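You operate a simulated robot arm through the tools that you are given. There is no shell and no other tool.

Carry out the task below with a simulated robot arm. There is one attempt and no reset: what you move stays moved.

JOB
Glue the red faced block on to the black felt slab.
Fine: slab into tray bay 5 first; glue from the teal dish over its top with the brown brush; brush back. Set down upright: what you pick out. A coat counts when it lies all over at full strength: go over it till it gets no stronger.

The check looks at the end state, three seconds after you hand in, the way a careful person would. Anything else that was tipped, shoved, dropped, spilled or broken makes it a failure.

ROBOT AND FRAMES
A 7-joint arm with a two-finger parallel gripper, fixed in place. Base frame: the origin is on the floor under the middle of its stand, x ahead of it, y to its left, z up; the work surface is at about z = 0.806. Lengths are in m, angles in rad, forces in N, time in s.
It reaches about 1.112 m from its shoulder. Its first joint turns from -2.897 to 2.897 rad. Payload 3.43 kg.
The TCP is the grasp point between the finger pads, 0.034 m short of the fingertips. In the tool frame z runs along the fingers and y along their closing line. Largest opening 0.128 m; finger width 0.024, thickness 0.012; the body of the gripper, 0.048 by 0.13 m, starts 0.096 m behind the TCP.
Orientation is that of the tool frame in the base frame, as a unit quaternion [x, y, z, w]. With the fingers straight down and closing along the base's y, the tool's x points along the base's -x, its y along +y and its z along -z.

CONTROLS
- The arm moves only by the tool drive_tool. Its argument "increments" is text: rows parted by semicolons, each of 7 numbers parted by spaces: the shift along the tool's x, y, z in m, then the turn, a rotation vector about the tool's x, y, z in rad, then the opening, from 0 (shut) to 1 (fully open). In form: x y z wx wy wz gripper; .... A call has 1 to 20 rows; each row is the pose to reach, as a shift and turn from the pose commanded when the call began, along the tool's axes at that moment. Rows are played at 5 a second. More than 0.05 m and 0.15 rad between two rows, or a gripper value outside its range, and nothing of the call is played. Where a pose cannot be reached the arm comes as near as it can. A force on the tool above 40 N (or 10 N above the force at the start of the call, whichever is more), or a blocked arm, ends the call early, and 0.2 s more pass. The fingers move at their own pace (about 0.153 m/s each) and stop on an object; they squeeze with about 23 N. The grip force told is the motor's: it shows also when the fingers shut on nothing. Time passes only in rows, and 0.2 s behind the last, so rows that repeat a pose let the fingers close. The reply holds the time, the measured pose of the TCP, the force on the tool along the base axes, the opening and the grip force, in the units named above and with some noise, with the torque about the TCP (base axes, N m) and any sound that the robot's microphone picked up.
- Cameras (640 x 400 px; columns grow to the right, rows downward): "scene" is fixed at [0.3988, 0.6529, 1.6892]; the picture's right is [-0.83, -0.56, 0.00], its down [-0.47, 0.69, -0.55] and it looks along [0.31, -0.46, -0.83] (base axes); focal length 291 px, centre (320, 200). "wrist" rides on the gripper at [0.076, -0.011, -0.16] in the tool frame; the picture's right is [0.15, 0.99, 0.00], its down [-0.88, 0.13, -0.46] and it looks along [-0.45, 0.07, 0.89] (tool axes); focal length 234 px, centre (320, 200). There is no depth. A picture from a camera that has moved, and an enlarged one, comes with that camera's place and axes in the base frame and with its lens. The place of the scene camera against the robot may be out by one fixed shift of up to 0.018 m in any direction.
- snapshot(camera): a new picture of that camera. It takes no simulated time.
- zoom(camera, box): a new picture of the part [left, top, right, bottom] of that camera's present view, enlarged. It takes no simulated time.
- hand_in(): hands the job in; it is judged then, once.

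Places have to be worked out from the pictures, the camera data and where the tool is seen. Open the gripper and draw the arm clear of the work before you hand the job in, unless the task says otherwise.

The tools are called after ">>>" as a command line: name --argument value ..., lists and objects as JSON in quotes. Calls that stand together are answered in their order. drive_tool: Moves the arm, as the interface text tells. Its arguments: {"type":"object","properties":{"increments":{"type":"string"}},"required":["increments"]} The other tools are called the same way: snapshot (camera) takes a picture; zoom (camera, box) takes an enlarged picture of a part of a camera's view; hand_in () hands the job in.

At the start:

```text
clock: 0.0
tool_pos: [0.6143, 0.1644, 1.2408]
orientation: [-0.001, 1.0, 0.002, -0.001]
wrist_force: [0.3, -0.1, -0.5]
ft_torque: [0.01, -0.02, -0.03]
opening: 0.1279
finger_force: 0.1
```

scene: 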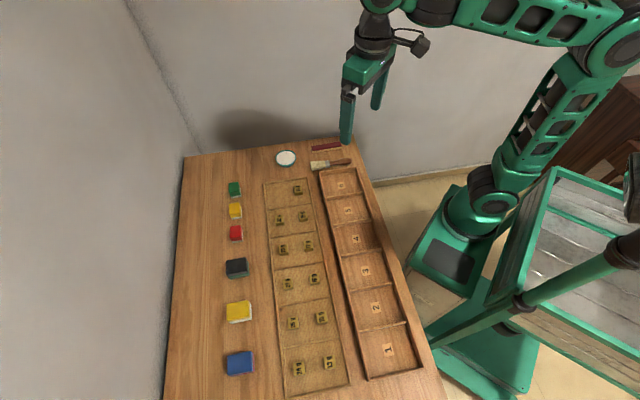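
wrist: 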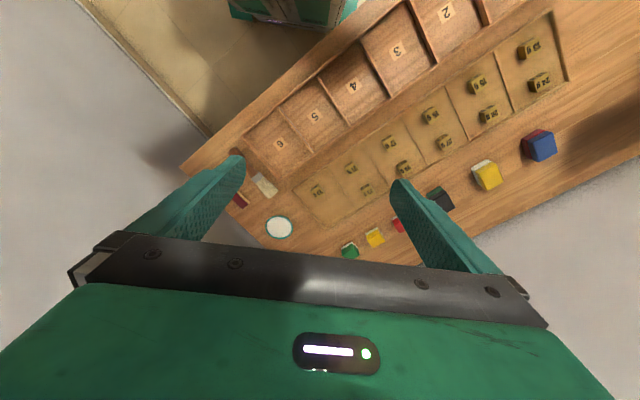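

I'll begin by looking closer at the objects in the scene before moving anything.

>>> zoom --camera "scene" --box '[180, 130, 400, 270]'

>>> zoom --camera "scene" --box '[200, 170, 280, 220]'

>>> zoom --camera "scene" --box '[200, 215, 280, 285]'

>>> zoom --camera "scene" --box '[180, 260, 440, 400]'

>>> zoom --camera "scene" --box '[265, 130, 365, 195]'

>>> zoom --camera "wrist" --box '[220, 100, 480, 270]'

```text
2.86 times, centred on (290, 200) of scene
camera zoom: at [0.3988, 0.6529, 1.6892], right [-0.83, -0.56, 0.0], down [-0.47, 0.69, -0.55], along [0.31, -0.46, -0.83], focal length 831 px, centre (406, 200)
```

zoom: 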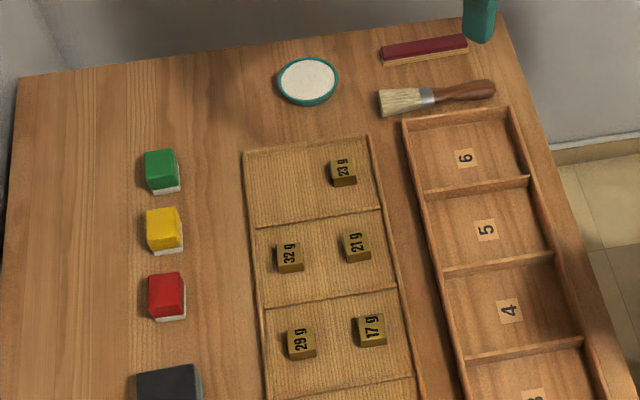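

```text
8.00 times, centred on (240, 195) of scene
camera zoom: at [0.3988, 0.6529, 1.6892], right [-0.83, -0.56, 0.0], down [-0.47, 0.69, -0.55], along [0.31, -0.46, -0.83], focal length 2327 px, centre (960, 240)
```

zoom: 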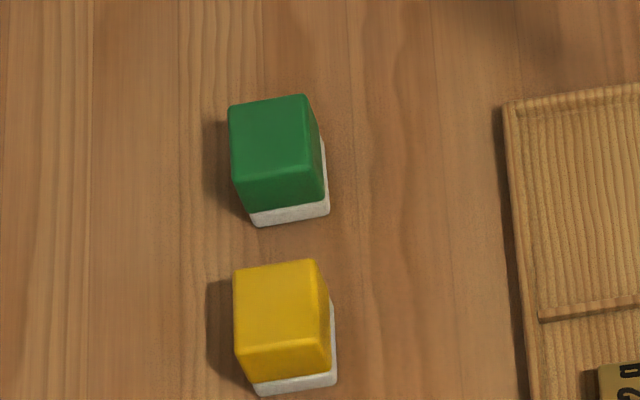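

```text
5.71 times, centred on (240, 250) of scene
camera zoom: at [0.3988, 0.6529, 1.6892], right [-0.83, -0.56, 0.0], down [-0.47, 0.69, -0.55], along [0.31, -0.46, -0.83], focal length 1662 px, centre (777, -86)
```

zoom: 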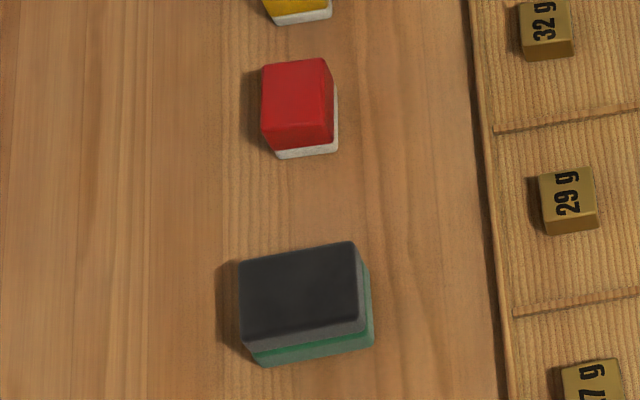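

```text
2.46 times, centred on (310, 330) of scene
camera zoom: at [0.3988, 0.6529, 1.6892], right [-0.83, -0.56, 0.0], down [-0.47, 0.69, -0.55], along [0.31, -0.46, -0.83], focal length 716 px, centre (345, -120)
```

zoom: 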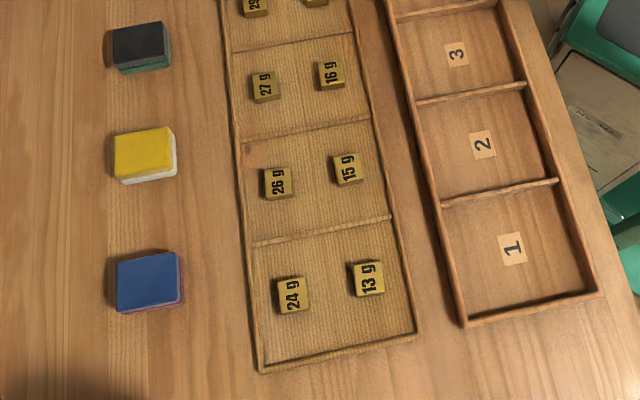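

```text
6.15 times, centred on (315, 162) of scene
camera zoom: at [0.3988, 0.6529, 1.6892], right [-0.83, -0.56, 0.0], down [-0.47, 0.69, -0.55], along [0.31, -0.46, -0.83], focal length 1790 px, centre (351, 431)
```

zoom: 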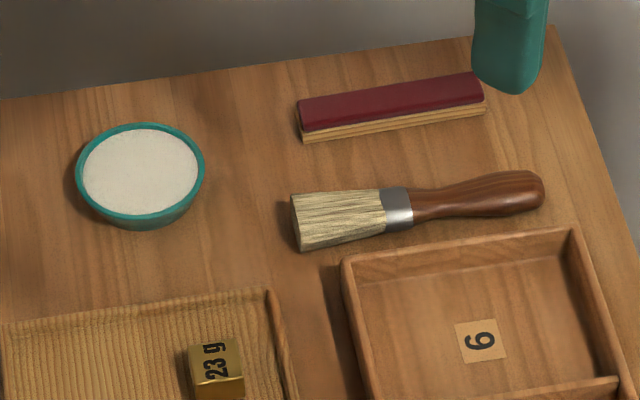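

```text
2.35 times, centred on (350, 185) of wrist
camera zoom: at [0.5386, 0.1547, 1.3997], right [-0.15, 0.99, 0.0], down [0.88, 0.13, 0.45], along [0.45, 0.07, -0.89], focal length 551 px, centre (249, 235)
```

zoom: 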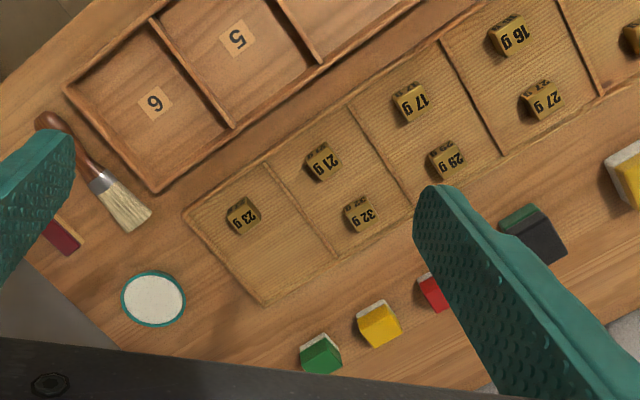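

The slabs, blocks and both trays lie at about 45° to the base axes. The black slab is near (0.79, 0.53), the red block near (0.87, 0.45), bay 5 near (0.61, 0.15), the dish near (0.935, 0.094) and the brush near (0.76, -0.01). I'll turn the tool by -45° and go above the slab for a closer look.

>>> drive_tool --increments "-0.0106 0.0296 0.019 0 0 -0.0785 1; -0.0212 0.0592 0.038 0 0 -0.157 1; -0.0318 0.0888 0.057 0 0 -0.2355 1; -0.0424 0.1184 0.076 0 0 -0.314 1; -0.053 0.148 0.095 0 0 -0.3925 1; -0.0636 0.1776 0.114 0 0 -0.471 1; -0.0742 0.2072 0.133 0 0 -0.5495 1; -0.0848 0.2368 0.152 0 0 -0.628 1; -0.0954 0.2664 0.171 0 0 -0.7065 1; -0.106 0.296 0.19 0 0 -0.785 1; -0.106 0.296 0.19 0 0 -0.785 1"

>>> snapshot --camera "wrist"

>>> snapshot --camera "scene"

```text
clock: 2.4
tool_pos: [0.7062, 0.4623, 1.0595]
orientation: [-0.383, 0.924, -0.001, 0.005]
wrist_force: [-0.3, 0.1, 1.1]
ft_torque: [0.01, -0.02, -0.02]
opening: 0.128
finger_force: 0.0
```

```text
taken
camera wrist: at [0.6594, 0.4012, 1.2179], right [-0.8, 0.6, -0.01], down [0.53, 0.71, 0.46], along [0.28, 0.37, -0.89], focal length 234 px, centre (320, 200)
```

wrist: 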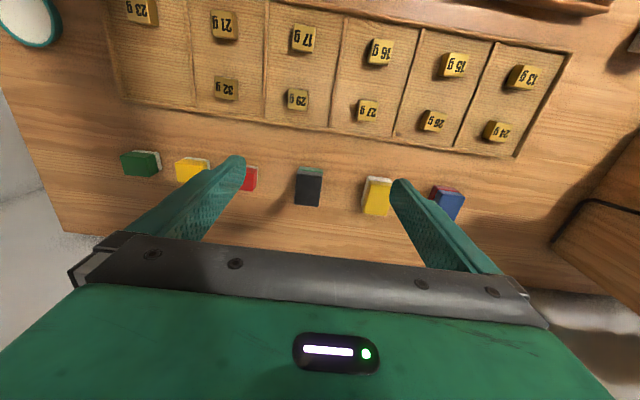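

```text
taken
```

scene: 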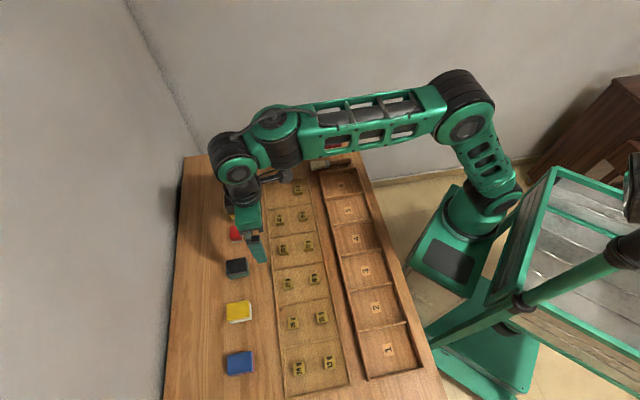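

The slab is ahead of the tool, at about (0.78, 0.526). I'll zoom in to measure its size and check its heading.

>>> zoom --camera "wrist" --box '[220, 140, 400, 240]'

>>> drive_tool --increments "0 0 0 0 0 0 1; 0 0 0 0 0 0 1"

```text
3.56 times, centred on (310, 190) of wrist
camera zoom: at [0.6594, 0.4012, 1.2179], right [-0.8, 0.6, -0.01], down [0.53, 0.71, 0.46], along [0.28, 0.37, -0.89], focal length 833 px, centre (356, 236)
```

zoom: 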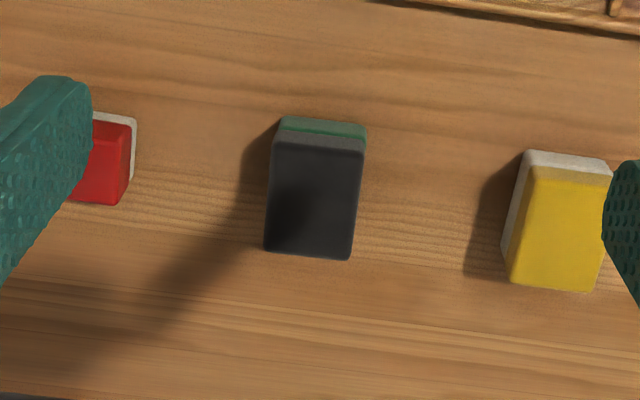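

```text
clock: 3.0
tool_pos: [0.7074, 0.4626, 1.0599]
orientation: [-0.383, 0.924, -0.001, 0.005]
wrist_force: [0.1, 0.9, 0.8]
ft_torque: [-0.01, 0.04, 0.0]
opening: 0.1282
finger_force: 0.1
```

The slab is about 0.06 × 0.044 m, with its long side at about 48° from x. I'll move to above its centre, correct the small tilt, and check how well the motion tracks.

>>> drive_tool --increments "-0.025 -0.0006 0.028 -0.0015 0.002 0 1; -0.05 -0.0012 0.056 -0.003 0.004 0 1; -0.075 -0.0018 0.084 -0.0045 0.006 0 1; -0.1 -0.0025 0.111 -0.0057 0.0085 0 1; -0.1 -0.0025 0.111 -0.0057 0.0085 0 1; -0.1 -0.0025 0.111 -0.0057 0.0085 0 1"

>>> snapshot --camera "wrist"

>>> zoom --camera "wrist" --box '[230, 90, 400, 210]'

```text
clock: 4.4
tool_pos: [0.7813, 0.5305, 0.9489]
orientation: [-0.382, 0.924, 0.0, 0.0]
wrist_force: [0.3, 0.4, -0.3]
ft_torque: [-0.01, -0.01, -0.01]
opening: 0.128
finger_force: 0.0
```

```text
taken
camera wrist: at [0.7358, 0.47, 1.109], right [-0.8, 0.6, 0.0], down [0.53, 0.71, 0.46], along [0.27, 0.37, -0.89], focal length 234 px, centre (320, 200)
```

wrist: 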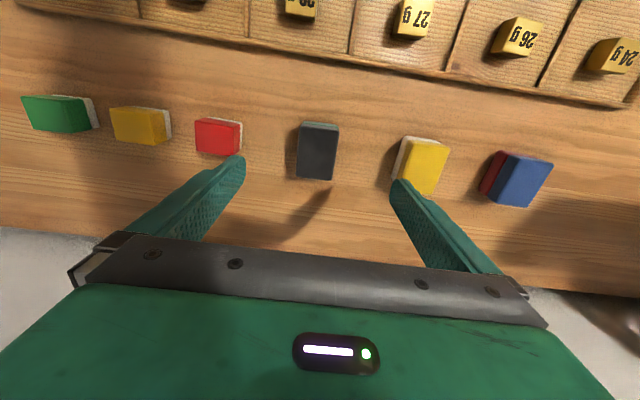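

```text
3.33 times, centred on (315, 150) of wrist
camera zoom: at [0.7358, 0.47, 1.109], right [-0.8, 0.6, 0.0], down [0.53, 0.71, 0.46], along [0.27, 0.37, -0.89], focal length 781 px, centre (337, 367)
```

zoom: 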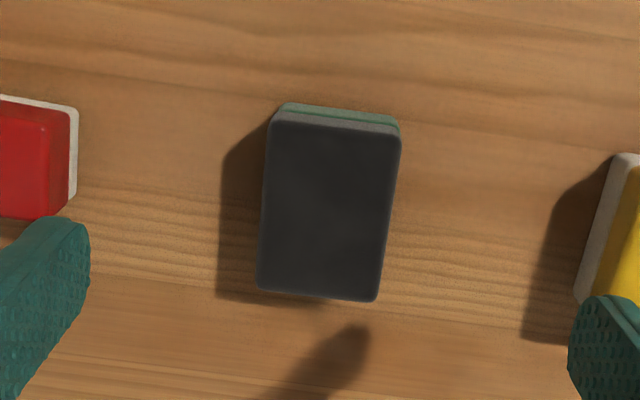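

Tracking is within 2 mm. The slab's centre is about (0.784, 0.531), its long axis at about 47° and its height about 0.035. I'll align to that, narrow the fingers a little, go down and close on the short sides.

>>> drive_tool --increments "-0.0022 -0.0015 0 0 0 -0.037 0.68; -0.0022 -0.0015 0.03 0 0 -0.037 0.68; -0.0022 -0.0015 0.06 0 0 -0.037 0.68; -0.0022 -0.0015 0.08 0 0 -0.037 0.68; -0.0022 -0.0015 0.08 0 0 -0.037 0.68; -0.0022 -0.0015 0.08 0 0 -0.037 0.68"

>>> snapshot --camera "wrist"

>>> zoom --camera "scene" --box '[190, 210, 290, 290]'

```text
clock: 5.8
tool_pos: [0.7843, 0.5295, 0.8701]
orientation: [-0.4, 0.917, 0.0, 0.0]
wrist_force: [0.1, -0.1, -0.2]
ft_torque: [-0.01, 0.06, -0.02]
opening: 0.0869
finger_force: 0.1
```

```text
taken
camera wrist: at [0.7403, 0.4684, 1.0289], right [-0.82, 0.57, 0.0], down [0.5, 0.73, 0.46], along [0.26, 0.38, -0.89], focal length 234 px, centre (320, 200)
```

wrist: 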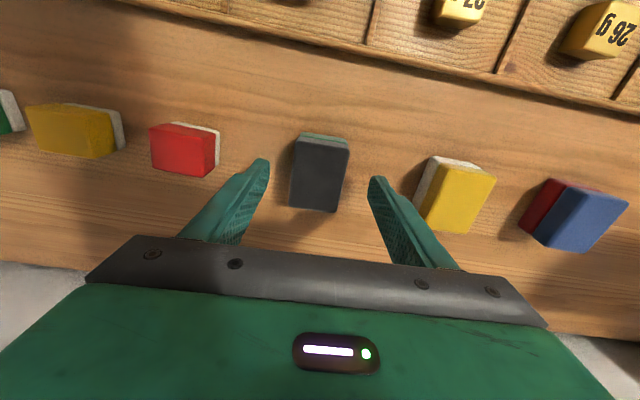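

```text
5.00 times, centred on (240, 250) of scene
camera zoom: at [0.3988, 0.6529, 1.6892], right [-0.83, -0.56, 0.0], down [-0.47, 0.69, -0.55], along [0.31, -0.46, -0.83], focal length 1454 px, centre (720, -50)
```

zoom: 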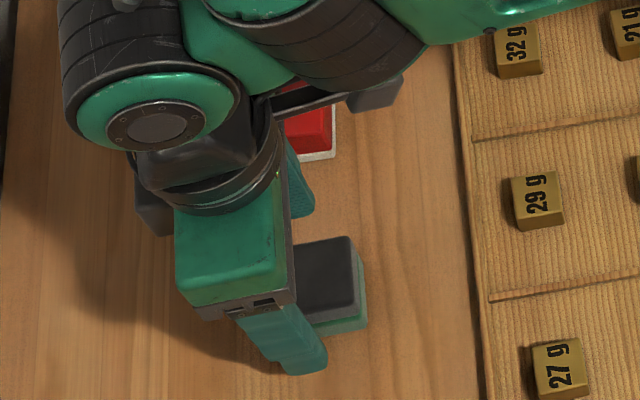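

The fingers straddle the slab and are centred on it. I'll lower the last 24 mm and close.

>>> drive_tool --increments "0 0 0.012 0 0 0 0.68; 0 0 0.024 0 0 0 0.68; 0 0 0.024 0 0 0 0.68; 0 0 0.024 0 0 0 0.45; 0 0 0.024 0 0 0 0.3; 0 0 0.024 0 0 0 0.2; 0 0 0.024 0 0 0 0.2; 0 0 0.024 0 0 0 0.2"

>>> snapshot --camera "wrist"

```text
clock: 7.6
tool_pos: [0.7846, 0.5311, 0.8464]
orientation: [-0.4, 0.917, 0.0, 0.0]
wrist_force: [-0.2, 0.8, 0.1]
ft_torque: [0.0, -0.02, 0.0]
opening: 0.0449
finger_force: 23.0
```

```text
taken
camera wrist: at [0.7401, 0.4688, 1.0051], right [-0.82, 0.57, 0.0], down [0.5, 0.73, 0.46], along [0.26, 0.38, -0.89], focal length 234 px, centre (320, 200)
```

wrist: 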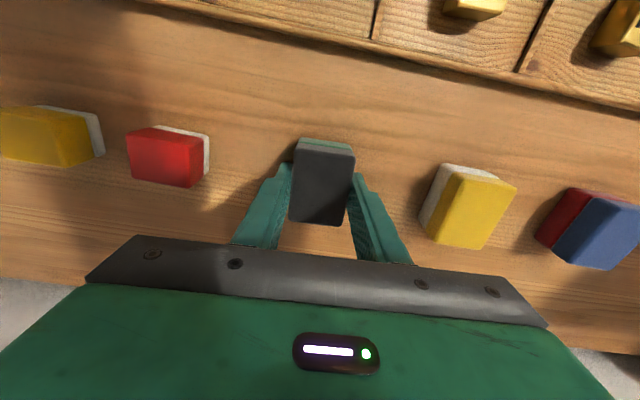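

The slab is held at 0.045 m with 23 N. I'll lift straight up about 0.15 m and carry it over bay 5, whose centre is about (0.615, 0.153), squaring it to the 45° tray on the way.

>>> drive_tool --increments "0 0 -0.02 0 0 0 0.2; 0 0 -0.055 0 0 0 0.2; 0 0 -0.1 0 0 0 0.2; 0 0 -0.14 0 0 0 0.2; 0.0328 -0.0111 -0.154 0 0 0.004 0.2; 0.0655 -0.0221 -0.154 0 0 0.008 0.2; 0.0983 -0.0332 -0.154 0 0 0.012 0.2; 0.131 -0.0442 -0.154 0 0 0.016 0.2; 0.1638 -0.0553 -0.154 0 0 0.02 0.2; 0.1965 -0.0664 -0.154 0 0 0.024 0.2; 0.2293 -0.0774 -0.154 0 0 0.028 0.2; 0.262 -0.0885 -0.154 0 0 0.032 0.2; 0.2948 -0.0995 -0.154 0 0 0.036 0.2; 0.3275 -0.1106 -0.154 0 0 0.038 0.2; 0.3603 -0.1216 -0.154 0 0 0.038 0.2; 0.393 -0.1327 -0.154 0 0 0.038 0.2; 0.393 -0.1327 -0.154 0 0 0.038 0.2; 0.393 -0.1327 -0.154 0 0 0.038 0.2"

>>> snapshot --camera "wrist"

>>> snapshot --camera "scene"

```text
clock: 11.4
tool_pos: [0.6125, 0.1514, 0.9996]
orientation: [-0.381, 0.924, -0.001, 0.0]
wrist_force: [0.0, -0.1, -0.4]
ft_torque: [-0.02, -0.03, 0.04]
opening: 0.0256
finger_force: 0.0
```

```text
taken
camera wrist: at [0.5666, 0.0912, 1.1589], right [-0.8, 0.6, 0.0], down [0.53, 0.71, 0.46], along [0.27, 0.36, -0.89], focal length 234 px, centre (320, 200)
```

wrist: 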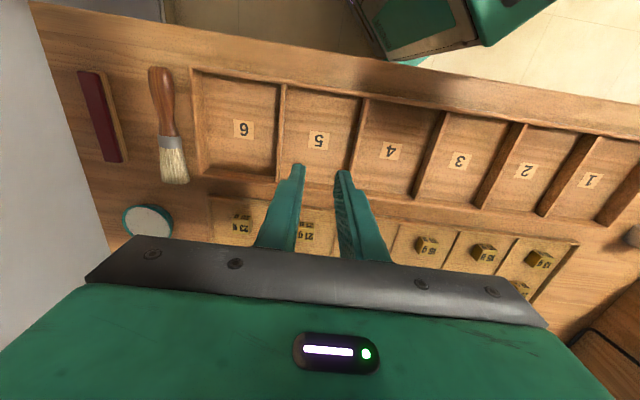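

```text
taken
```

scene: 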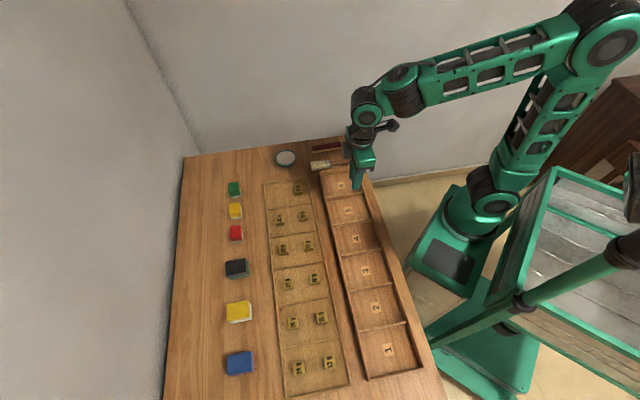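

The opening reads 0.026 and the slab is still at its place, so it slipped out during the lift. I'll check whether it moved or tipped.

>>> zoom --camera "scene" --box '[200, 215, 280, 285]'

>>> zoom --camera "wrist" --box '[60, 50, 380, 250]'

>>> zoom --camera "scene" --box '[180, 130, 400, 270]'

```text
5.71 times, centred on (240, 250) of scene
camera zoom: at [0.3988, 0.6529, 1.6892], right [-0.83, -0.56, 0.0], down [-0.47, 0.69, -0.55], along [0.31, -0.46, -0.83], focal length 1662 px, centre (777, -86)
```

zoom: 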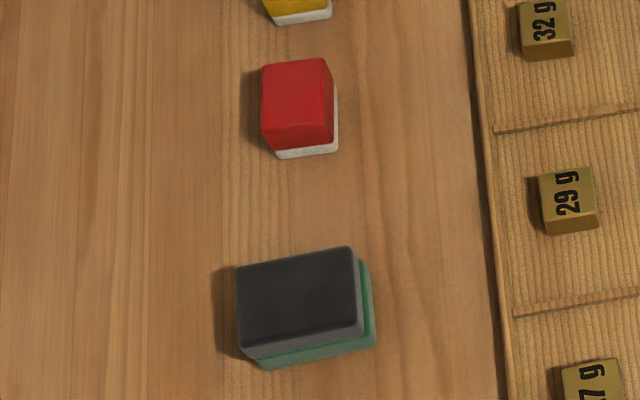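

```text
2.00 times, centred on (220, 150) of wrist
camera zoom: at [0.5666, 0.0912, 1.1589], right [-0.8, 0.6, 0.0], down [0.53, 0.71, 0.46], along [0.27, 0.36, -0.89], focal length 468 px, centre (520, 300)
```

zoom: 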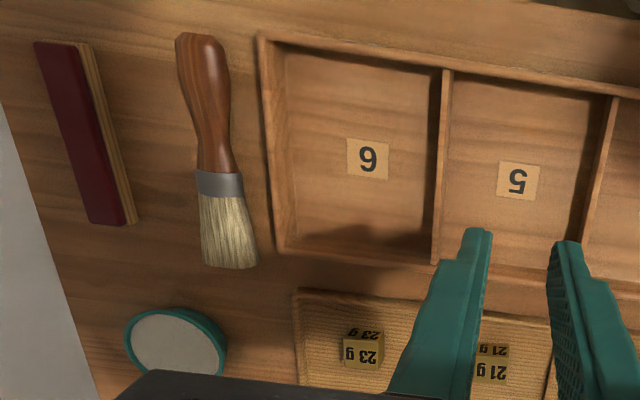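

```text
2.86 times, centred on (290, 200) of scene
camera zoom: at [0.3988, 0.6529, 1.6892], right [-0.83, -0.56, 0.0], down [-0.47, 0.69, -0.55], along [0.31, -0.46, -0.83], focal length 831 px, centre (406, 200)
```

zoom: 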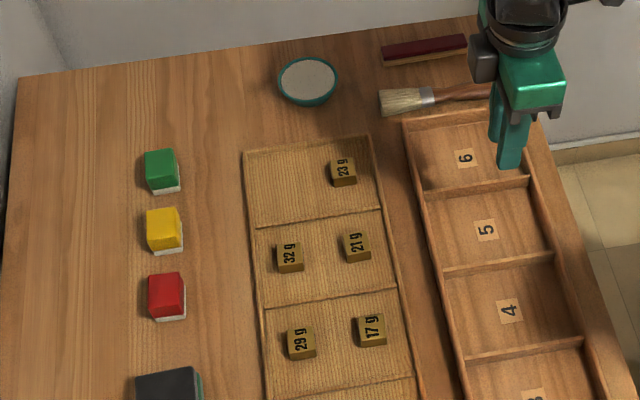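

The slab stayed upright and only shifted about 3 mm. The fingers simply slid up off it. I'll go back, measure again, grip lower with a full squeeze and lift slowly while watching the readings.

>>> drive_tool --increments "-0.0354 0.0137 0 0 0 0 0.68; -0.0708 0.0274 0 0 0 0 0.68; -0.1062 0.0411 0 0 0 0 0.68; -0.1416 0.0548 0 0 0 0 0.68; -0.177 0.0685 0 0 0 0 0.68; -0.2124 0.0823 0 0 0 0 0.68; -0.2478 0.096 0 0 0 0 0.68; -0.2832 0.1097 0 0 0 0 0.68; -0.3186 0.1234 0 0 0 0 0.68; -0.354 0.1371 0.02 0 0 -0.02 0.68; -0.3893 0.1508 0.05 0 0 -0.037 0.68; -0.3893 0.1508 0.07 0 0 -0.037 0.68; -0.3893 0.1508 0.07 0 0 -0.037 0.68; -0.3893 0.1508 0.07 0 0 -0.037 0.68"

>>> zoom --camera "wrist" --box '[230, 90, 400, 210]'

>>> snapshot --camera "wrist"

```text
clock: 14.4
tool_pos: [0.7835, 0.5348, 0.9302]
orientation: [-0.399, 0.917, -0.001, 0.001]
wrist_force: [0.1, 1.0, 0.7]
ft_torque: [0.01, 0.01, 0.03]
opening: 0.0869
finger_force: 0.2
```

```text
3.33 times, centred on (315, 150) of wrist
camera zoom: at [0.739, 0.4728, 1.0888], right [-0.82, 0.57, 0.0], down [0.51, 0.73, 0.46], along [0.26, 0.37, -0.89], focal length 781 px, centre (337, 367)
```

zoom: 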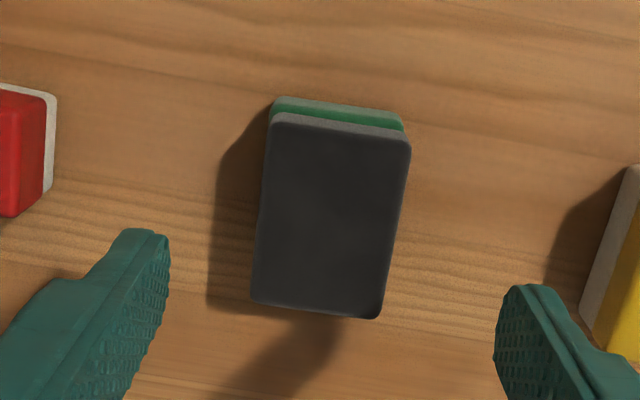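

```text
taken
camera wrist: at [0.739, 0.4728, 1.0888], right [-0.82, 0.57, 0.0], down [0.51, 0.73, 0.46], along [0.26, 0.37, -0.89], focal length 234 px, centre (320, 200)
```

wrist: 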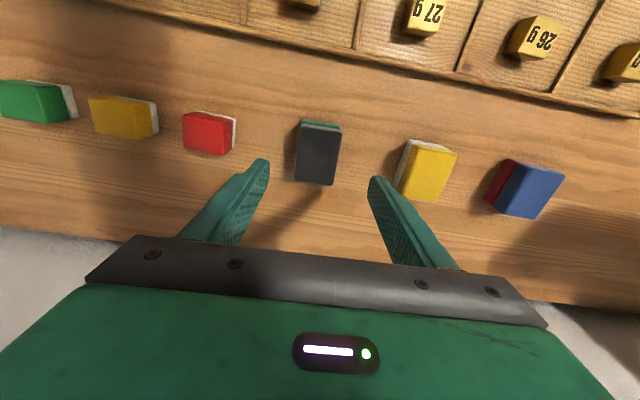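

The layers look slightly different from before, so I'll zoom in hard on the slab to check that it isn't tilted or resting oddly.

>>> zoom --camera "wrist" --box '[285, 110, 355, 195]'

>>> zoom --camera "scene" --box '[215, 250, 265, 285]'

>>> zoom --camera "scene" --box '[215, 290, 265, 380]'

```text
4.71 times, centred on (320, 152) of wrist
camera zoom: at [0.739, 0.4728, 1.0888], right [-0.82, 0.57, 0.0], down [0.51, 0.73, 0.46], along [0.26, 0.37, -0.89], focal length 1102 px, centre (320, 424)
```

zoom: 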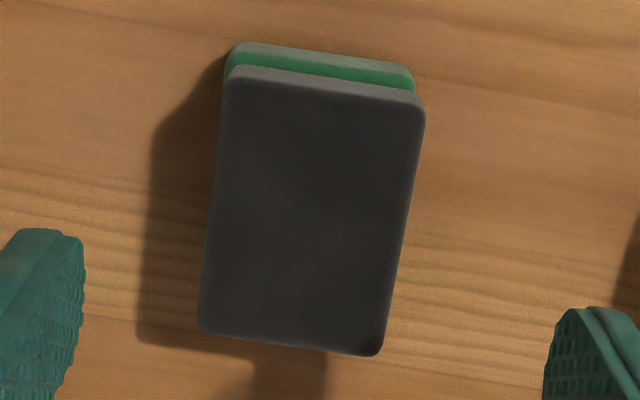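

```text
11.43 times, centred on (240, 268) of scene
camera zoom: at [0.3988, 0.6529, 1.6892], right [-0.83, -0.56, 0.0], down [-0.47, 0.69, -0.55], along [0.31, -0.46, -0.83], focal length 3324 px, centre (1234, -571)
```

zoom: 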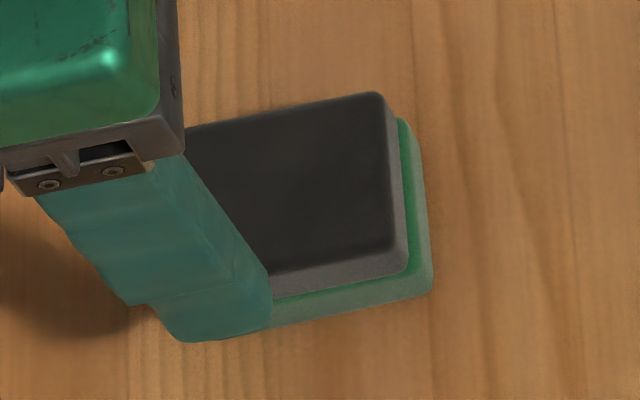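

```text
4.44 times, centred on (240, 335) of scene
camera zoom: at [0.3988, 0.6529, 1.6892], right [-0.83, -0.56, 0.0], down [-0.47, 0.69, -0.55], along [0.31, -0.46, -0.83], focal length 1293 px, centre (676, -400)
```

zoom: 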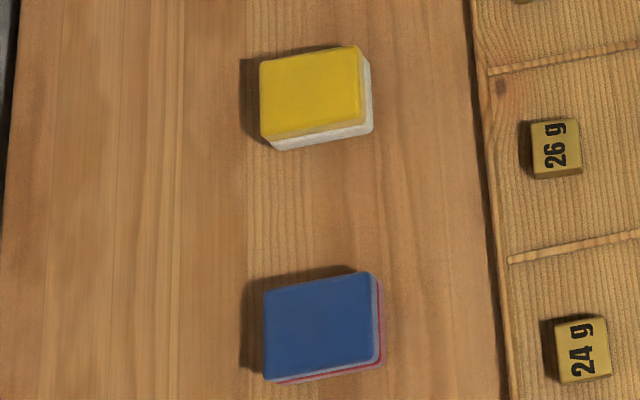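

There are in fact two felt slabs stacked here: a black one, about 0.015 thick, on top of a teal one. My first grip squeezed both. I need only the upper black slab, so I'll grip with the fingertips just above the joint (TCP z about 0.857) and leave the teal one alone. Before that I'll check whether the blocks are stacked too.

>>> zoom --camera "scene" --box '[222, 180, 254, 245]'

>>> zoom --camera "wrist" --box '[170, 95, 250, 165]'

>>> drive_tool --increments "-0.0005 -0.001 0.02 0 0 0 0.6; -0.0005 -0.001 0.04 0 0 0 0.6; -0.0005 -0.001 0.055 0 0 0 0.6; -0.0005 -0.001 0.055 0 0 0 0.6; -0.0005 -0.001 0.055 0 0 0 0.6"

>>> zoom --camera "wrist" --box '[230, 110, 410, 230]'

```text
6.15 times, centred on (238, 212) of scene
camera zoom: at [0.3988, 0.6529, 1.6892], right [-0.83, -0.56, 0.0], down [-0.47, 0.69, -0.55], along [0.31, -0.46, -0.83], focal length 1790 px, centre (825, 123)
```

zoom: 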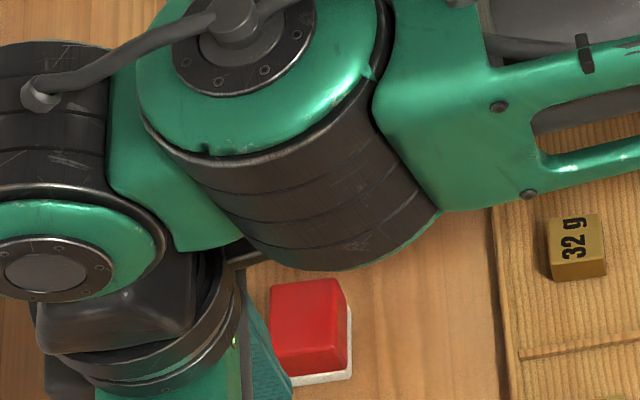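

```text
5.71 times, centred on (210, 130) of wrist
camera zoom: at [0.739, 0.4728, 1.0888], right [-0.82, 0.57, 0.0], down [0.51, 0.73, 0.46], along [0.26, 0.37, -0.89], focal length 1338 px, centre (949, 600)
```

zoom: 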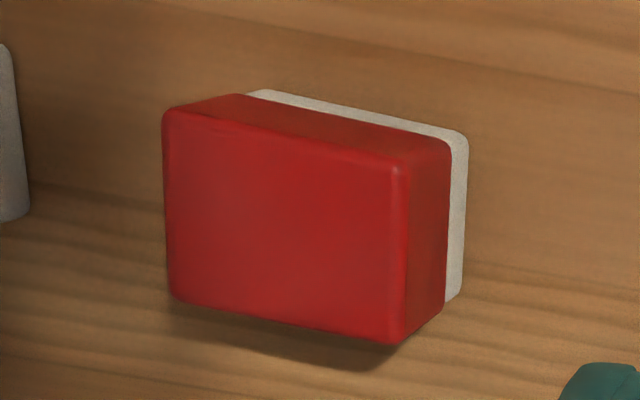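

```text
clock: 15.6
tool_pos: [0.7838, 0.5341, 0.8748]
orientation: [-0.399, 0.917, -0.001, 0.001]
wrist_force: [0.3, -0.4, 0.9]
ft_torque: [0.03, 0.02, -0.02]
opening: 0.0768
finger_force: 0.0
```

```text
3.33 times, centred on (320, 170) of wrist
camera zoom: at [0.7404, 0.4721, 1.0337], right [-0.82, 0.57, 0.0], down [0.5, 0.73, 0.46], along [0.26, 0.37, -0.89], focal length 781 px, centre (320, 300)
```

zoom: 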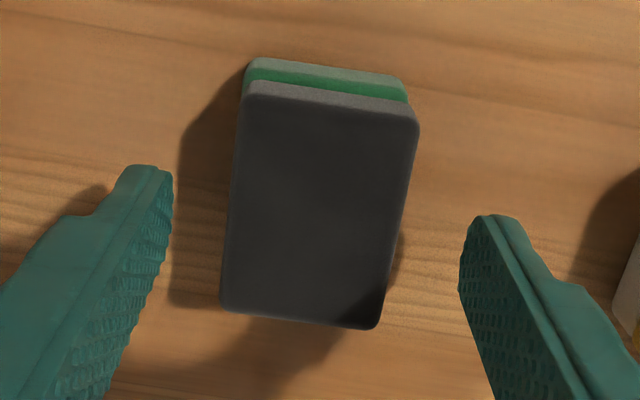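

The red block also seems to sit on a white layer, so later I'll grip only its red part. Now I'll lower so the tips stop just above the teal slab, close on the black one, and lift a few millimetres to test the hold.

>>> drive_tool --increments "0 0 0.009 0 0 0 0.6; 0 0 0.0175 0 0 0 0.6; 0 0 0.0175 0 0 0 0.6; 0 0 0.0175 0 0 0 0.45; 0 0 0.0175 0 0 0 0.3; 0 0 0.0175 0 0 0 0.15; 0 0 0.0175 0 0 0 0.0; 0 0 0.0175 0 0 0 0.0"

>>> zoom --camera "wrist" --box '[230, 110, 410, 230]'

>>> zoom --camera "scene" --box '[215, 245, 270, 285]'

```text
clock: 17.4
tool_pos: [0.7837, 0.5351, 0.8569]
orientation: [-0.398, 0.917, -0.001, 0.0]
wrist_force: [-0.1, 0.6, 0.8]
ft_torque: [0.0, 0.0, -0.04]
opening: 0.0448
finger_force: 22.9
```

```text
3.33 times, centred on (320, 170) of wrist
camera zoom: at [0.7404, 0.472, 1.0164], right [-0.82, 0.57, 0.0], down [0.5, 0.73, 0.46], along [0.26, 0.37, -0.89], focal length 781 px, centre (320, 300)
```

zoom: 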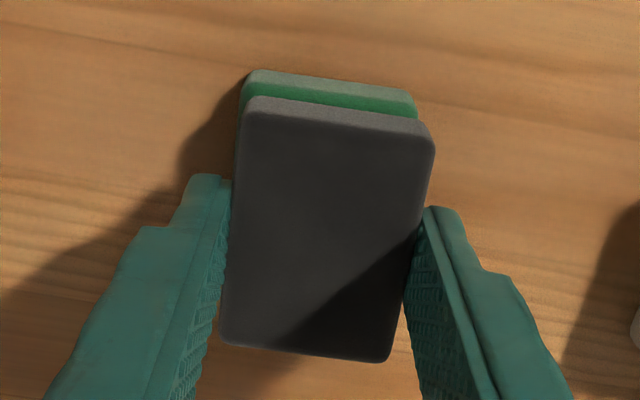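

```text
10.00 times, centred on (242, 265) of scene
camera zoom: at [0.3988, 0.6529, 1.6892], right [-0.83, -0.56, 0.0], down [-0.47, 0.69, -0.55], along [0.31, -0.46, -0.83], focal length 2909 px, centre (1095, -450)
```

zoom: 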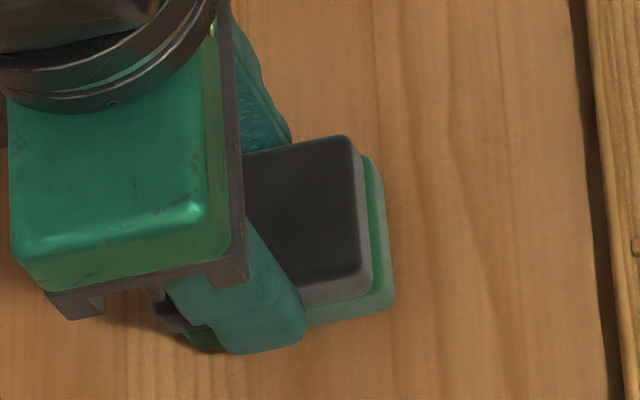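

The grip is at 0.0448 with 23 N on the black slab alone. I'll lift slowly by about 12 mm and check it.

>>> drive_tool --increments "0 0 -0.001 0 0 0 0; 0 0 -0.002 0 0 0 0; 0 0 -0.004 0 0 0 0; 0 0 -0.006 0 0 0 0; 0 0 -0.008 0 0 0 0; 0 0 -0.01 0 0 0 0; 0 0 -0.012 0 0 0 0"

>>> zoom --camera "wrist" --box '[230, 110, 410, 230]'

>>> zoom --camera "scene" --box '[215, 245, 270, 285]'

```text
clock: 19.0
tool_pos: [0.7839, 0.5338, 0.8699]
orientation: [-0.398, 0.917, -0.001, 0.0]
wrist_force: [-0.2, 0.1, -0.9]
ft_torque: [0.0, 0.01, 0.01]
opening: 0.0446
finger_force: 22.7
```

```text
3.33 times, centred on (320, 170) of wrist
camera zoom: at [0.7403, 0.4721, 1.0285], right [-0.82, 0.57, 0.0], down [0.5, 0.73, 0.46], along [0.26, 0.37, -0.89], focal length 781 px, centre (320, 300)
```

zoom: 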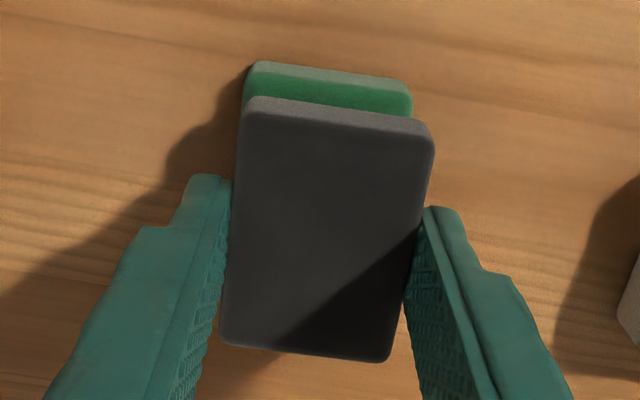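

```text
10.00 times, centred on (242, 265) of scene
camera zoom: at [0.3988, 0.6529, 1.6892], right [-0.83, -0.56, 0.0], down [-0.47, 0.69, -0.55], along [0.31, -0.46, -0.83], focal length 2909 px, centre (1095, -450)
```

zoom: 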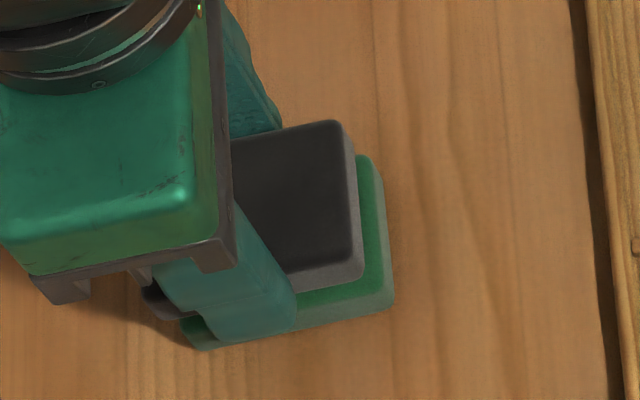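

Only the black slab came up and the teal one stayed put. I'll lift further at a gentle pace and carry it to bay 5.

>>> drive_tool --increments "0 0 -0.015 0 0 0 0; 0 0 -0.035 0 0 0 0; 0 0 -0.06 0 0 0 0; 0 0 -0.085 0 0 0 0; 0 0 -0.11 0 0 0 0; 0.015 -0.0052 -0.11 0 0 0.003 0; 0.045 -0.0156 -0.11 0 0 0.006 0; 0.08 -0.0277 -0.11 0 0 0.009 0; 0.115 -0.0398 -0.11 0 0 0.012 0; 0.15 -0.052 -0.11 0 0 0.015 0; 0.185 -0.0641 -0.11 0 0 0.018 0; 0.22 -0.0762 -0.11 0 0 0.021 0; 0.255 -0.0883 -0.11 0 0 0.024 0; 0.29 -0.1004 -0.11 0 0 0.027 0; 0.325 -0.1126 -0.11 0 0 0.03 0; 0.355 -0.123 -0.11 0 0 0.033 0; 0.378 -0.1309 -0.11 0 0 0.033 0; 0.3921 -0.1358 -0.11 0 0 0.033 0; 0.3921 -0.1358 -0.11 0 0 0.033 0; 0.3921 -0.1358 -0.11 0 0 0.033 0"

>>> snapshot --camera "wrist"

>>> snapshot --camera "scene"

```text
clock: 23.2
tool_pos: [0.6155, 0.1549, 0.9786]
orientation: [-0.383, 0.924, 0.0, 0.0]
wrist_force: [-0.7, 0.4, 0.2]
ft_torque: [0.01, -0.01, 0.0]
opening: 0.0449
finger_force: 22.9
```

```text
taken
camera wrist: at [0.5699, 0.0938, 1.1375], right [-0.8, 0.59, 0.0], down [0.53, 0.72, 0.46], along [0.27, 0.37, -0.89], focal length 234 px, centre (320, 200)
```

wrist: 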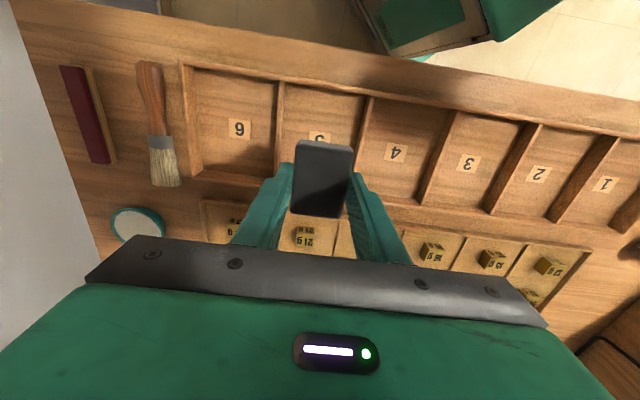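

```text
taken
```

scene: 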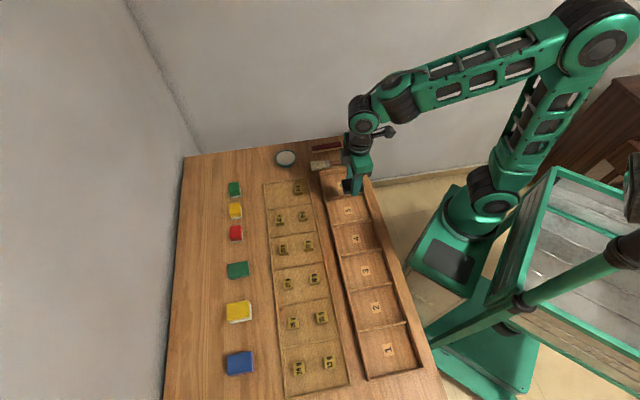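

The slab is held above bay 5. I'll descend to just over the bay floor and check the clearance.

>>> drive_tool --increments "0 0 0.03 0 0 0 0; 0 0 0.06 0 0 0 0; 0 0 0.085 0 0 0 0; 0 0 0.105 0 0 0 0; 0 0 0.115 0 0 0 0; 0 0 0.115 0 0 0 0; 0 0 0.115 0 0 0 0"

>>> snapshot --camera "wrist"

>>> zoom --camera "scene" --box '[300, 150, 400, 240]'

```text
clock: 24.8
tool_pos: [0.616, 0.1541, 0.8637]
orientation: [-0.384, 0.923, -0.001, 0.0]
wrist_force: [-0.7, -0.6, -0.1]
ft_torque: [0.01, -0.03, 0.04]
opening: 0.0446
finger_force: 22.9
```

```text
taken
camera wrist: at [0.5698, 0.0938, 1.0221], right [-0.8, 0.59, 0.0], down [0.53, 0.72, 0.46], along [0.27, 0.37, -0.89], focal length 234 px, centre (320, 200)
```

wrist: 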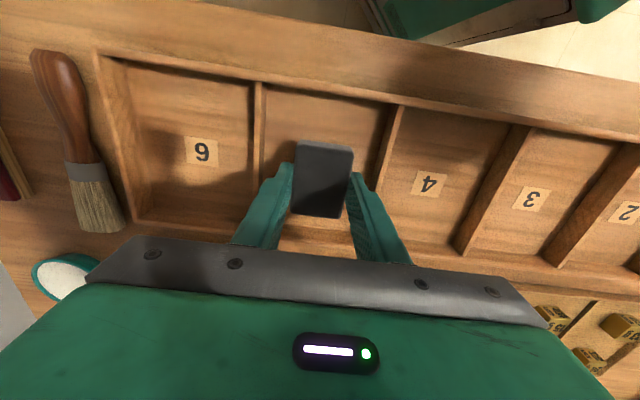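

```text
4.44 times, centred on (350, 195) of scene
camera zoom: at [0.3988, 0.6529, 1.6892], right [-0.83, -0.56, 0.0], down [-0.47, 0.69, -0.55], along [0.31, -0.46, -0.83], focal length 1293 px, centre (187, 222)
```

zoom: 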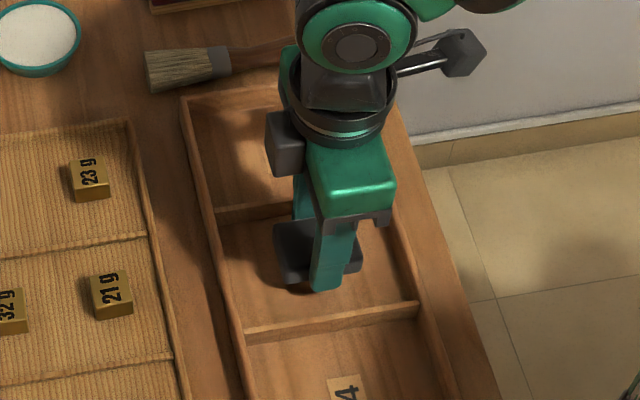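

It's well placed inside bay 5. I'll lower slowly toward the floor.

>>> drive_tool --increments "0 0 0.005 0 0 0 0; 0 0 0.01 0 0 0 0; 0 0 0.013 0 0 0 0; 0 0 0.015 0 0 0 0; 0 0 0.015 0 0 0 0"

>>> zoom --camera "wrist" --box '[240, 90, 420, 230]'

```text
clock: 26.0
tool_pos: [0.6154, 0.1545, 0.8492]
orientation: [-0.383, 0.924, 0.0, 0.0]
wrist_force: [-0.6, -0.6, 0.2]
ft_torque: [-0.02, 0.03, 0.01]
opening: 0.0448
finger_force: 23.5
```

```text
2.86 times, centred on (330, 160) of wrist
camera zoom: at [0.5697, 0.0937, 1.0077], right [-0.8, 0.59, 0.0], down [0.53, 0.72, 0.46], along [0.27, 0.37, -0.89], focal length 669 px, centre (291, 314)
```

zoom: 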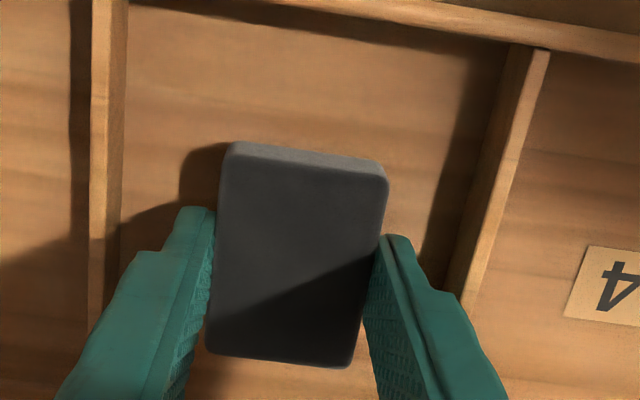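

There's no contact yet at TCP z 0.849. I'll continue in small steps.

>>> drive_tool --increments "0 0 0.001 0 0 0 0; 0 0 0.002 0 0 0 0; 0 0 0.003 0 0 0 0; 0 0 0.003 0 0 0 0"

```text
clock: 27.0
tool_pos: [0.6158, 0.1547, 0.8466]
orientation: [-0.384, 0.923, 0.0, 0.0]
wrist_force: [-0.2, 0.6, 0.0]
ft_torque: [-0.04, -0.03, 0.0]
opening: 0.0445
finger_force: 23.2
```

>>> drive_tool --increments "0 0 0.001 0 0 0 0; 0 0 0.002 0 0 0 0; 0 0 0.002 0 0 0 0"

```text
clock: 27.8
tool_pos: [0.6159, 0.1542, 0.8457]
orientation: [-0.383, 0.924, 0.0, 0.001]
wrist_force: [0.5, -0.1, -1.1]
ft_torque: [0.0, -0.03, -0.01]
opening: 0.0445
finger_force: 23.3
```

No clear contact yet, so I'll step down another 2 mm.

>>> drive_tool --increments "0 0 0.001 0 0 0 0; 0 0 0.002 0 0 0 0; 0 0 0.002 0 0 0 0"

>>> zoom --camera "wrist" --box '[240, 90, 420, 230]'

>>> zoom --camera "scene" --box '[335, 190, 375, 225]'

```text
clock: 28.6
tool_pos: [0.616, 0.154, 0.8409]
orientation: [-0.384, 0.924, 0.0, 0.001]
wrist_force: [0.4, -0.1, 0.4]
ft_torque: [-0.02, 0.03, 0.03]
opening: 0.0446
finger_force: 23.5
```

```text
2.86 times, centred on (330, 160) of wrist
camera zoom: at [0.5697, 0.094, 1.001], right [-0.8, 0.59, 0.0], down [0.53, 0.72, 0.46], along [0.27, 0.37, -0.89], focal length 669 px, centre (291, 314)
```

zoom: 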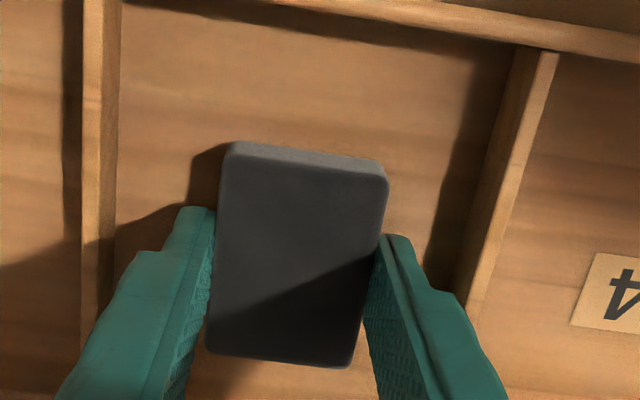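

```text
11.43 times, centred on (355, 208) of scene
camera zoom: at [0.3988, 0.6529, 1.6892], right [-0.83, -0.56, 0.0], down [-0.47, 0.69, -0.55], along [0.31, -0.46, -0.83], focal length 3324 px, centre (-80, 114)
```

zoom: 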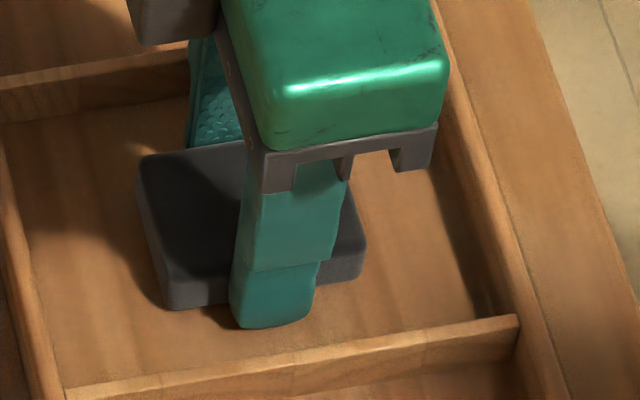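

I'm still seeing no force, and the fingertips are about level with the slab's underside. I'll move 1 mm at a time now.

>>> drive_tool --increments "0 0 0.001 0 0 0 0; 0 0 0.001 0 0 0 0"

>>> drive_tool --increments "0 0 0.001 0 0 0 0; 0 0 0.001 0 0 0 0"

```text
clock: 29.2
tool_pos: [0.6156, 0.1547, 0.8407]
orientation: [-0.383, 0.924, 0.0, 0.0]
wrist_force: [-0.2, -0.4, -0.2]
ft_torque: [0.03, -0.03, -0.01]
opening: 0.0446
finger_force: 22.7
```

```text
clock: 29.8
tool_pos: [0.6149, 0.1554, 0.8409]
orientation: [-0.384, 0.923, -0.002, 0.001]
wrist_force: [-0.9, -0.5, 15.9]
ft_torque: [-0.05, 0.12, 0.0]
opening: 0.0445
finger_force: 22.8
```

Contact shows 16 N at z about 0.841, so the slab is on the bay floor. I'll ease up 1 mm, open partially and inspect.

>>> drive_tool --increments "0 0 -0.001 0 0 0 0; 0 0 -0.001 0 0 0 0.38; 0 0 -0.001 0 0 0 0.45; 0 0 -0.001 0 0 0 0.52; 0 0 -0.001 0 0 0 0.52"

>>> zoom --camera "wrist" --box '[240, 90, 420, 230]'

```text
clock: 31.0
tool_pos: [0.616, 0.1548, 0.8412]
orientation: [-0.384, 0.923, -0.001, 0.0]
wrist_force: [0.2, -0.5, 0.0]
ft_torque: [-0.01, -0.03, 0.0]
opening: 0.0666
finger_force: 0.0
```

```text
2.86 times, centred on (330, 160) of wrist
camera zoom: at [0.5695, 0.0941, 0.9999], right [-0.8, 0.59, 0.0], down [0.53, 0.72, 0.46], along [0.27, 0.37, -0.89], focal length 669 px, centre (291, 314)
```

zoom: 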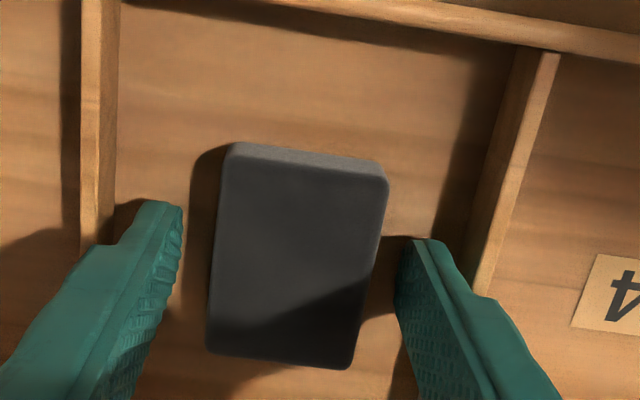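

It's released cleanly. I'll rise straight up and view the slab, tray and brush from above.

>>> drive_tool --increments "0 0 -0.02 0 0 0 0.52; 0 0 -0.05 0 0 0 0.52; 0 0 -0.09 0 0 0 0.52; 0 0 -0.13 0 0 0 0.52; 0 0 -0.16 0 0 0 0.52; 0 0 -0.16 0 0 0 0.52; 0 0 -0.16 0 0 0 0.52"

>>> snapshot --camera "wrist"

>>> snapshot --camera "scene"

>>> zoom --camera "scene" --box '[200, 215, 280, 285]'

>>> zoom --camera "wrist" --box '[230, 90, 390, 190]'

```text
clock: 32.6
tool_pos: [0.6159, 0.1558, 1.0008]
orientation: [-0.382, 0.924, -0.001, 0.001]
wrist_force: [-0.5, 0.2, 0.0]
ft_torque: [0.0, -0.02, -0.04]
opening: 0.0665
finger_force: 0.1
```

```text
taken
camera wrist: at [0.569, 0.0946, 1.1608], right [-0.8, 0.59, 0.0], down [0.53, 0.72, 0.46], along [0.27, 0.37, -0.89], focal length 234 px, centre (320, 200)
```

wrist: 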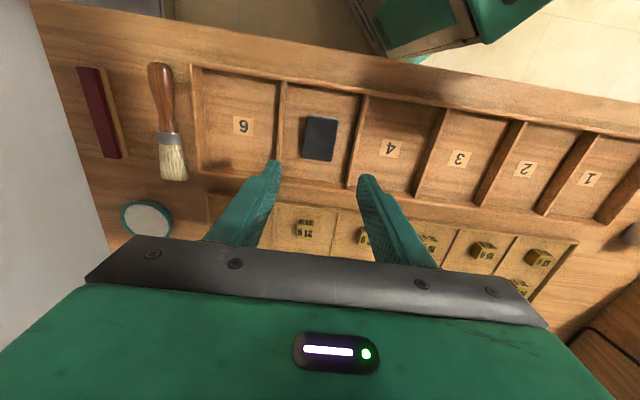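

```text
taken
```

scene: 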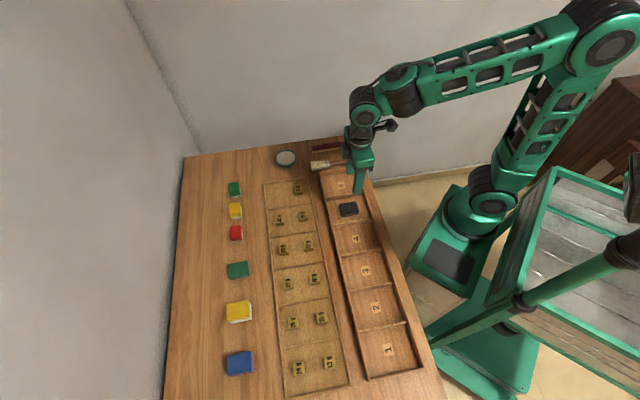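

```text
5.71 times, centred on (240, 250) of scene
camera zoom: at [0.3988, 0.6529, 1.6892], right [-0.83, -0.56, 0.0], down [-0.47, 0.69, -0.55], along [0.31, -0.46, -0.83], focal length 1662 px, centre (777, -86)
```

zoom: 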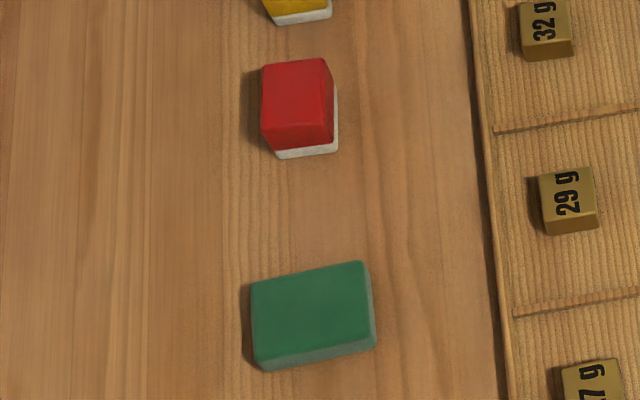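

```text
4.00 times, centred on (310, 140) of wrist
camera zoom: at [0.569, 0.0946, 1.1608], right [-0.8, 0.59, 0.0], down [0.53, 0.72, 0.46], along [0.27, 0.37, -0.89], focal length 937 px, centre (360, 440)
```

zoom: 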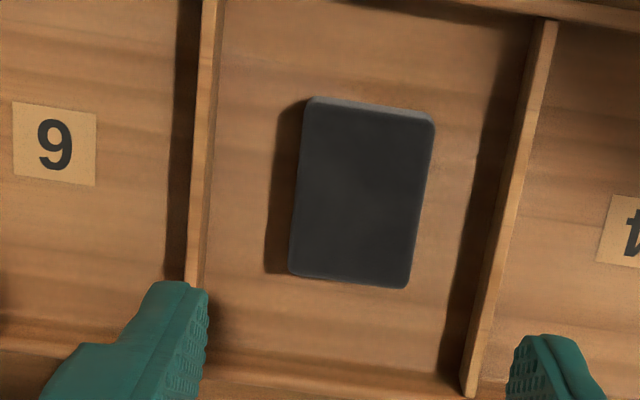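

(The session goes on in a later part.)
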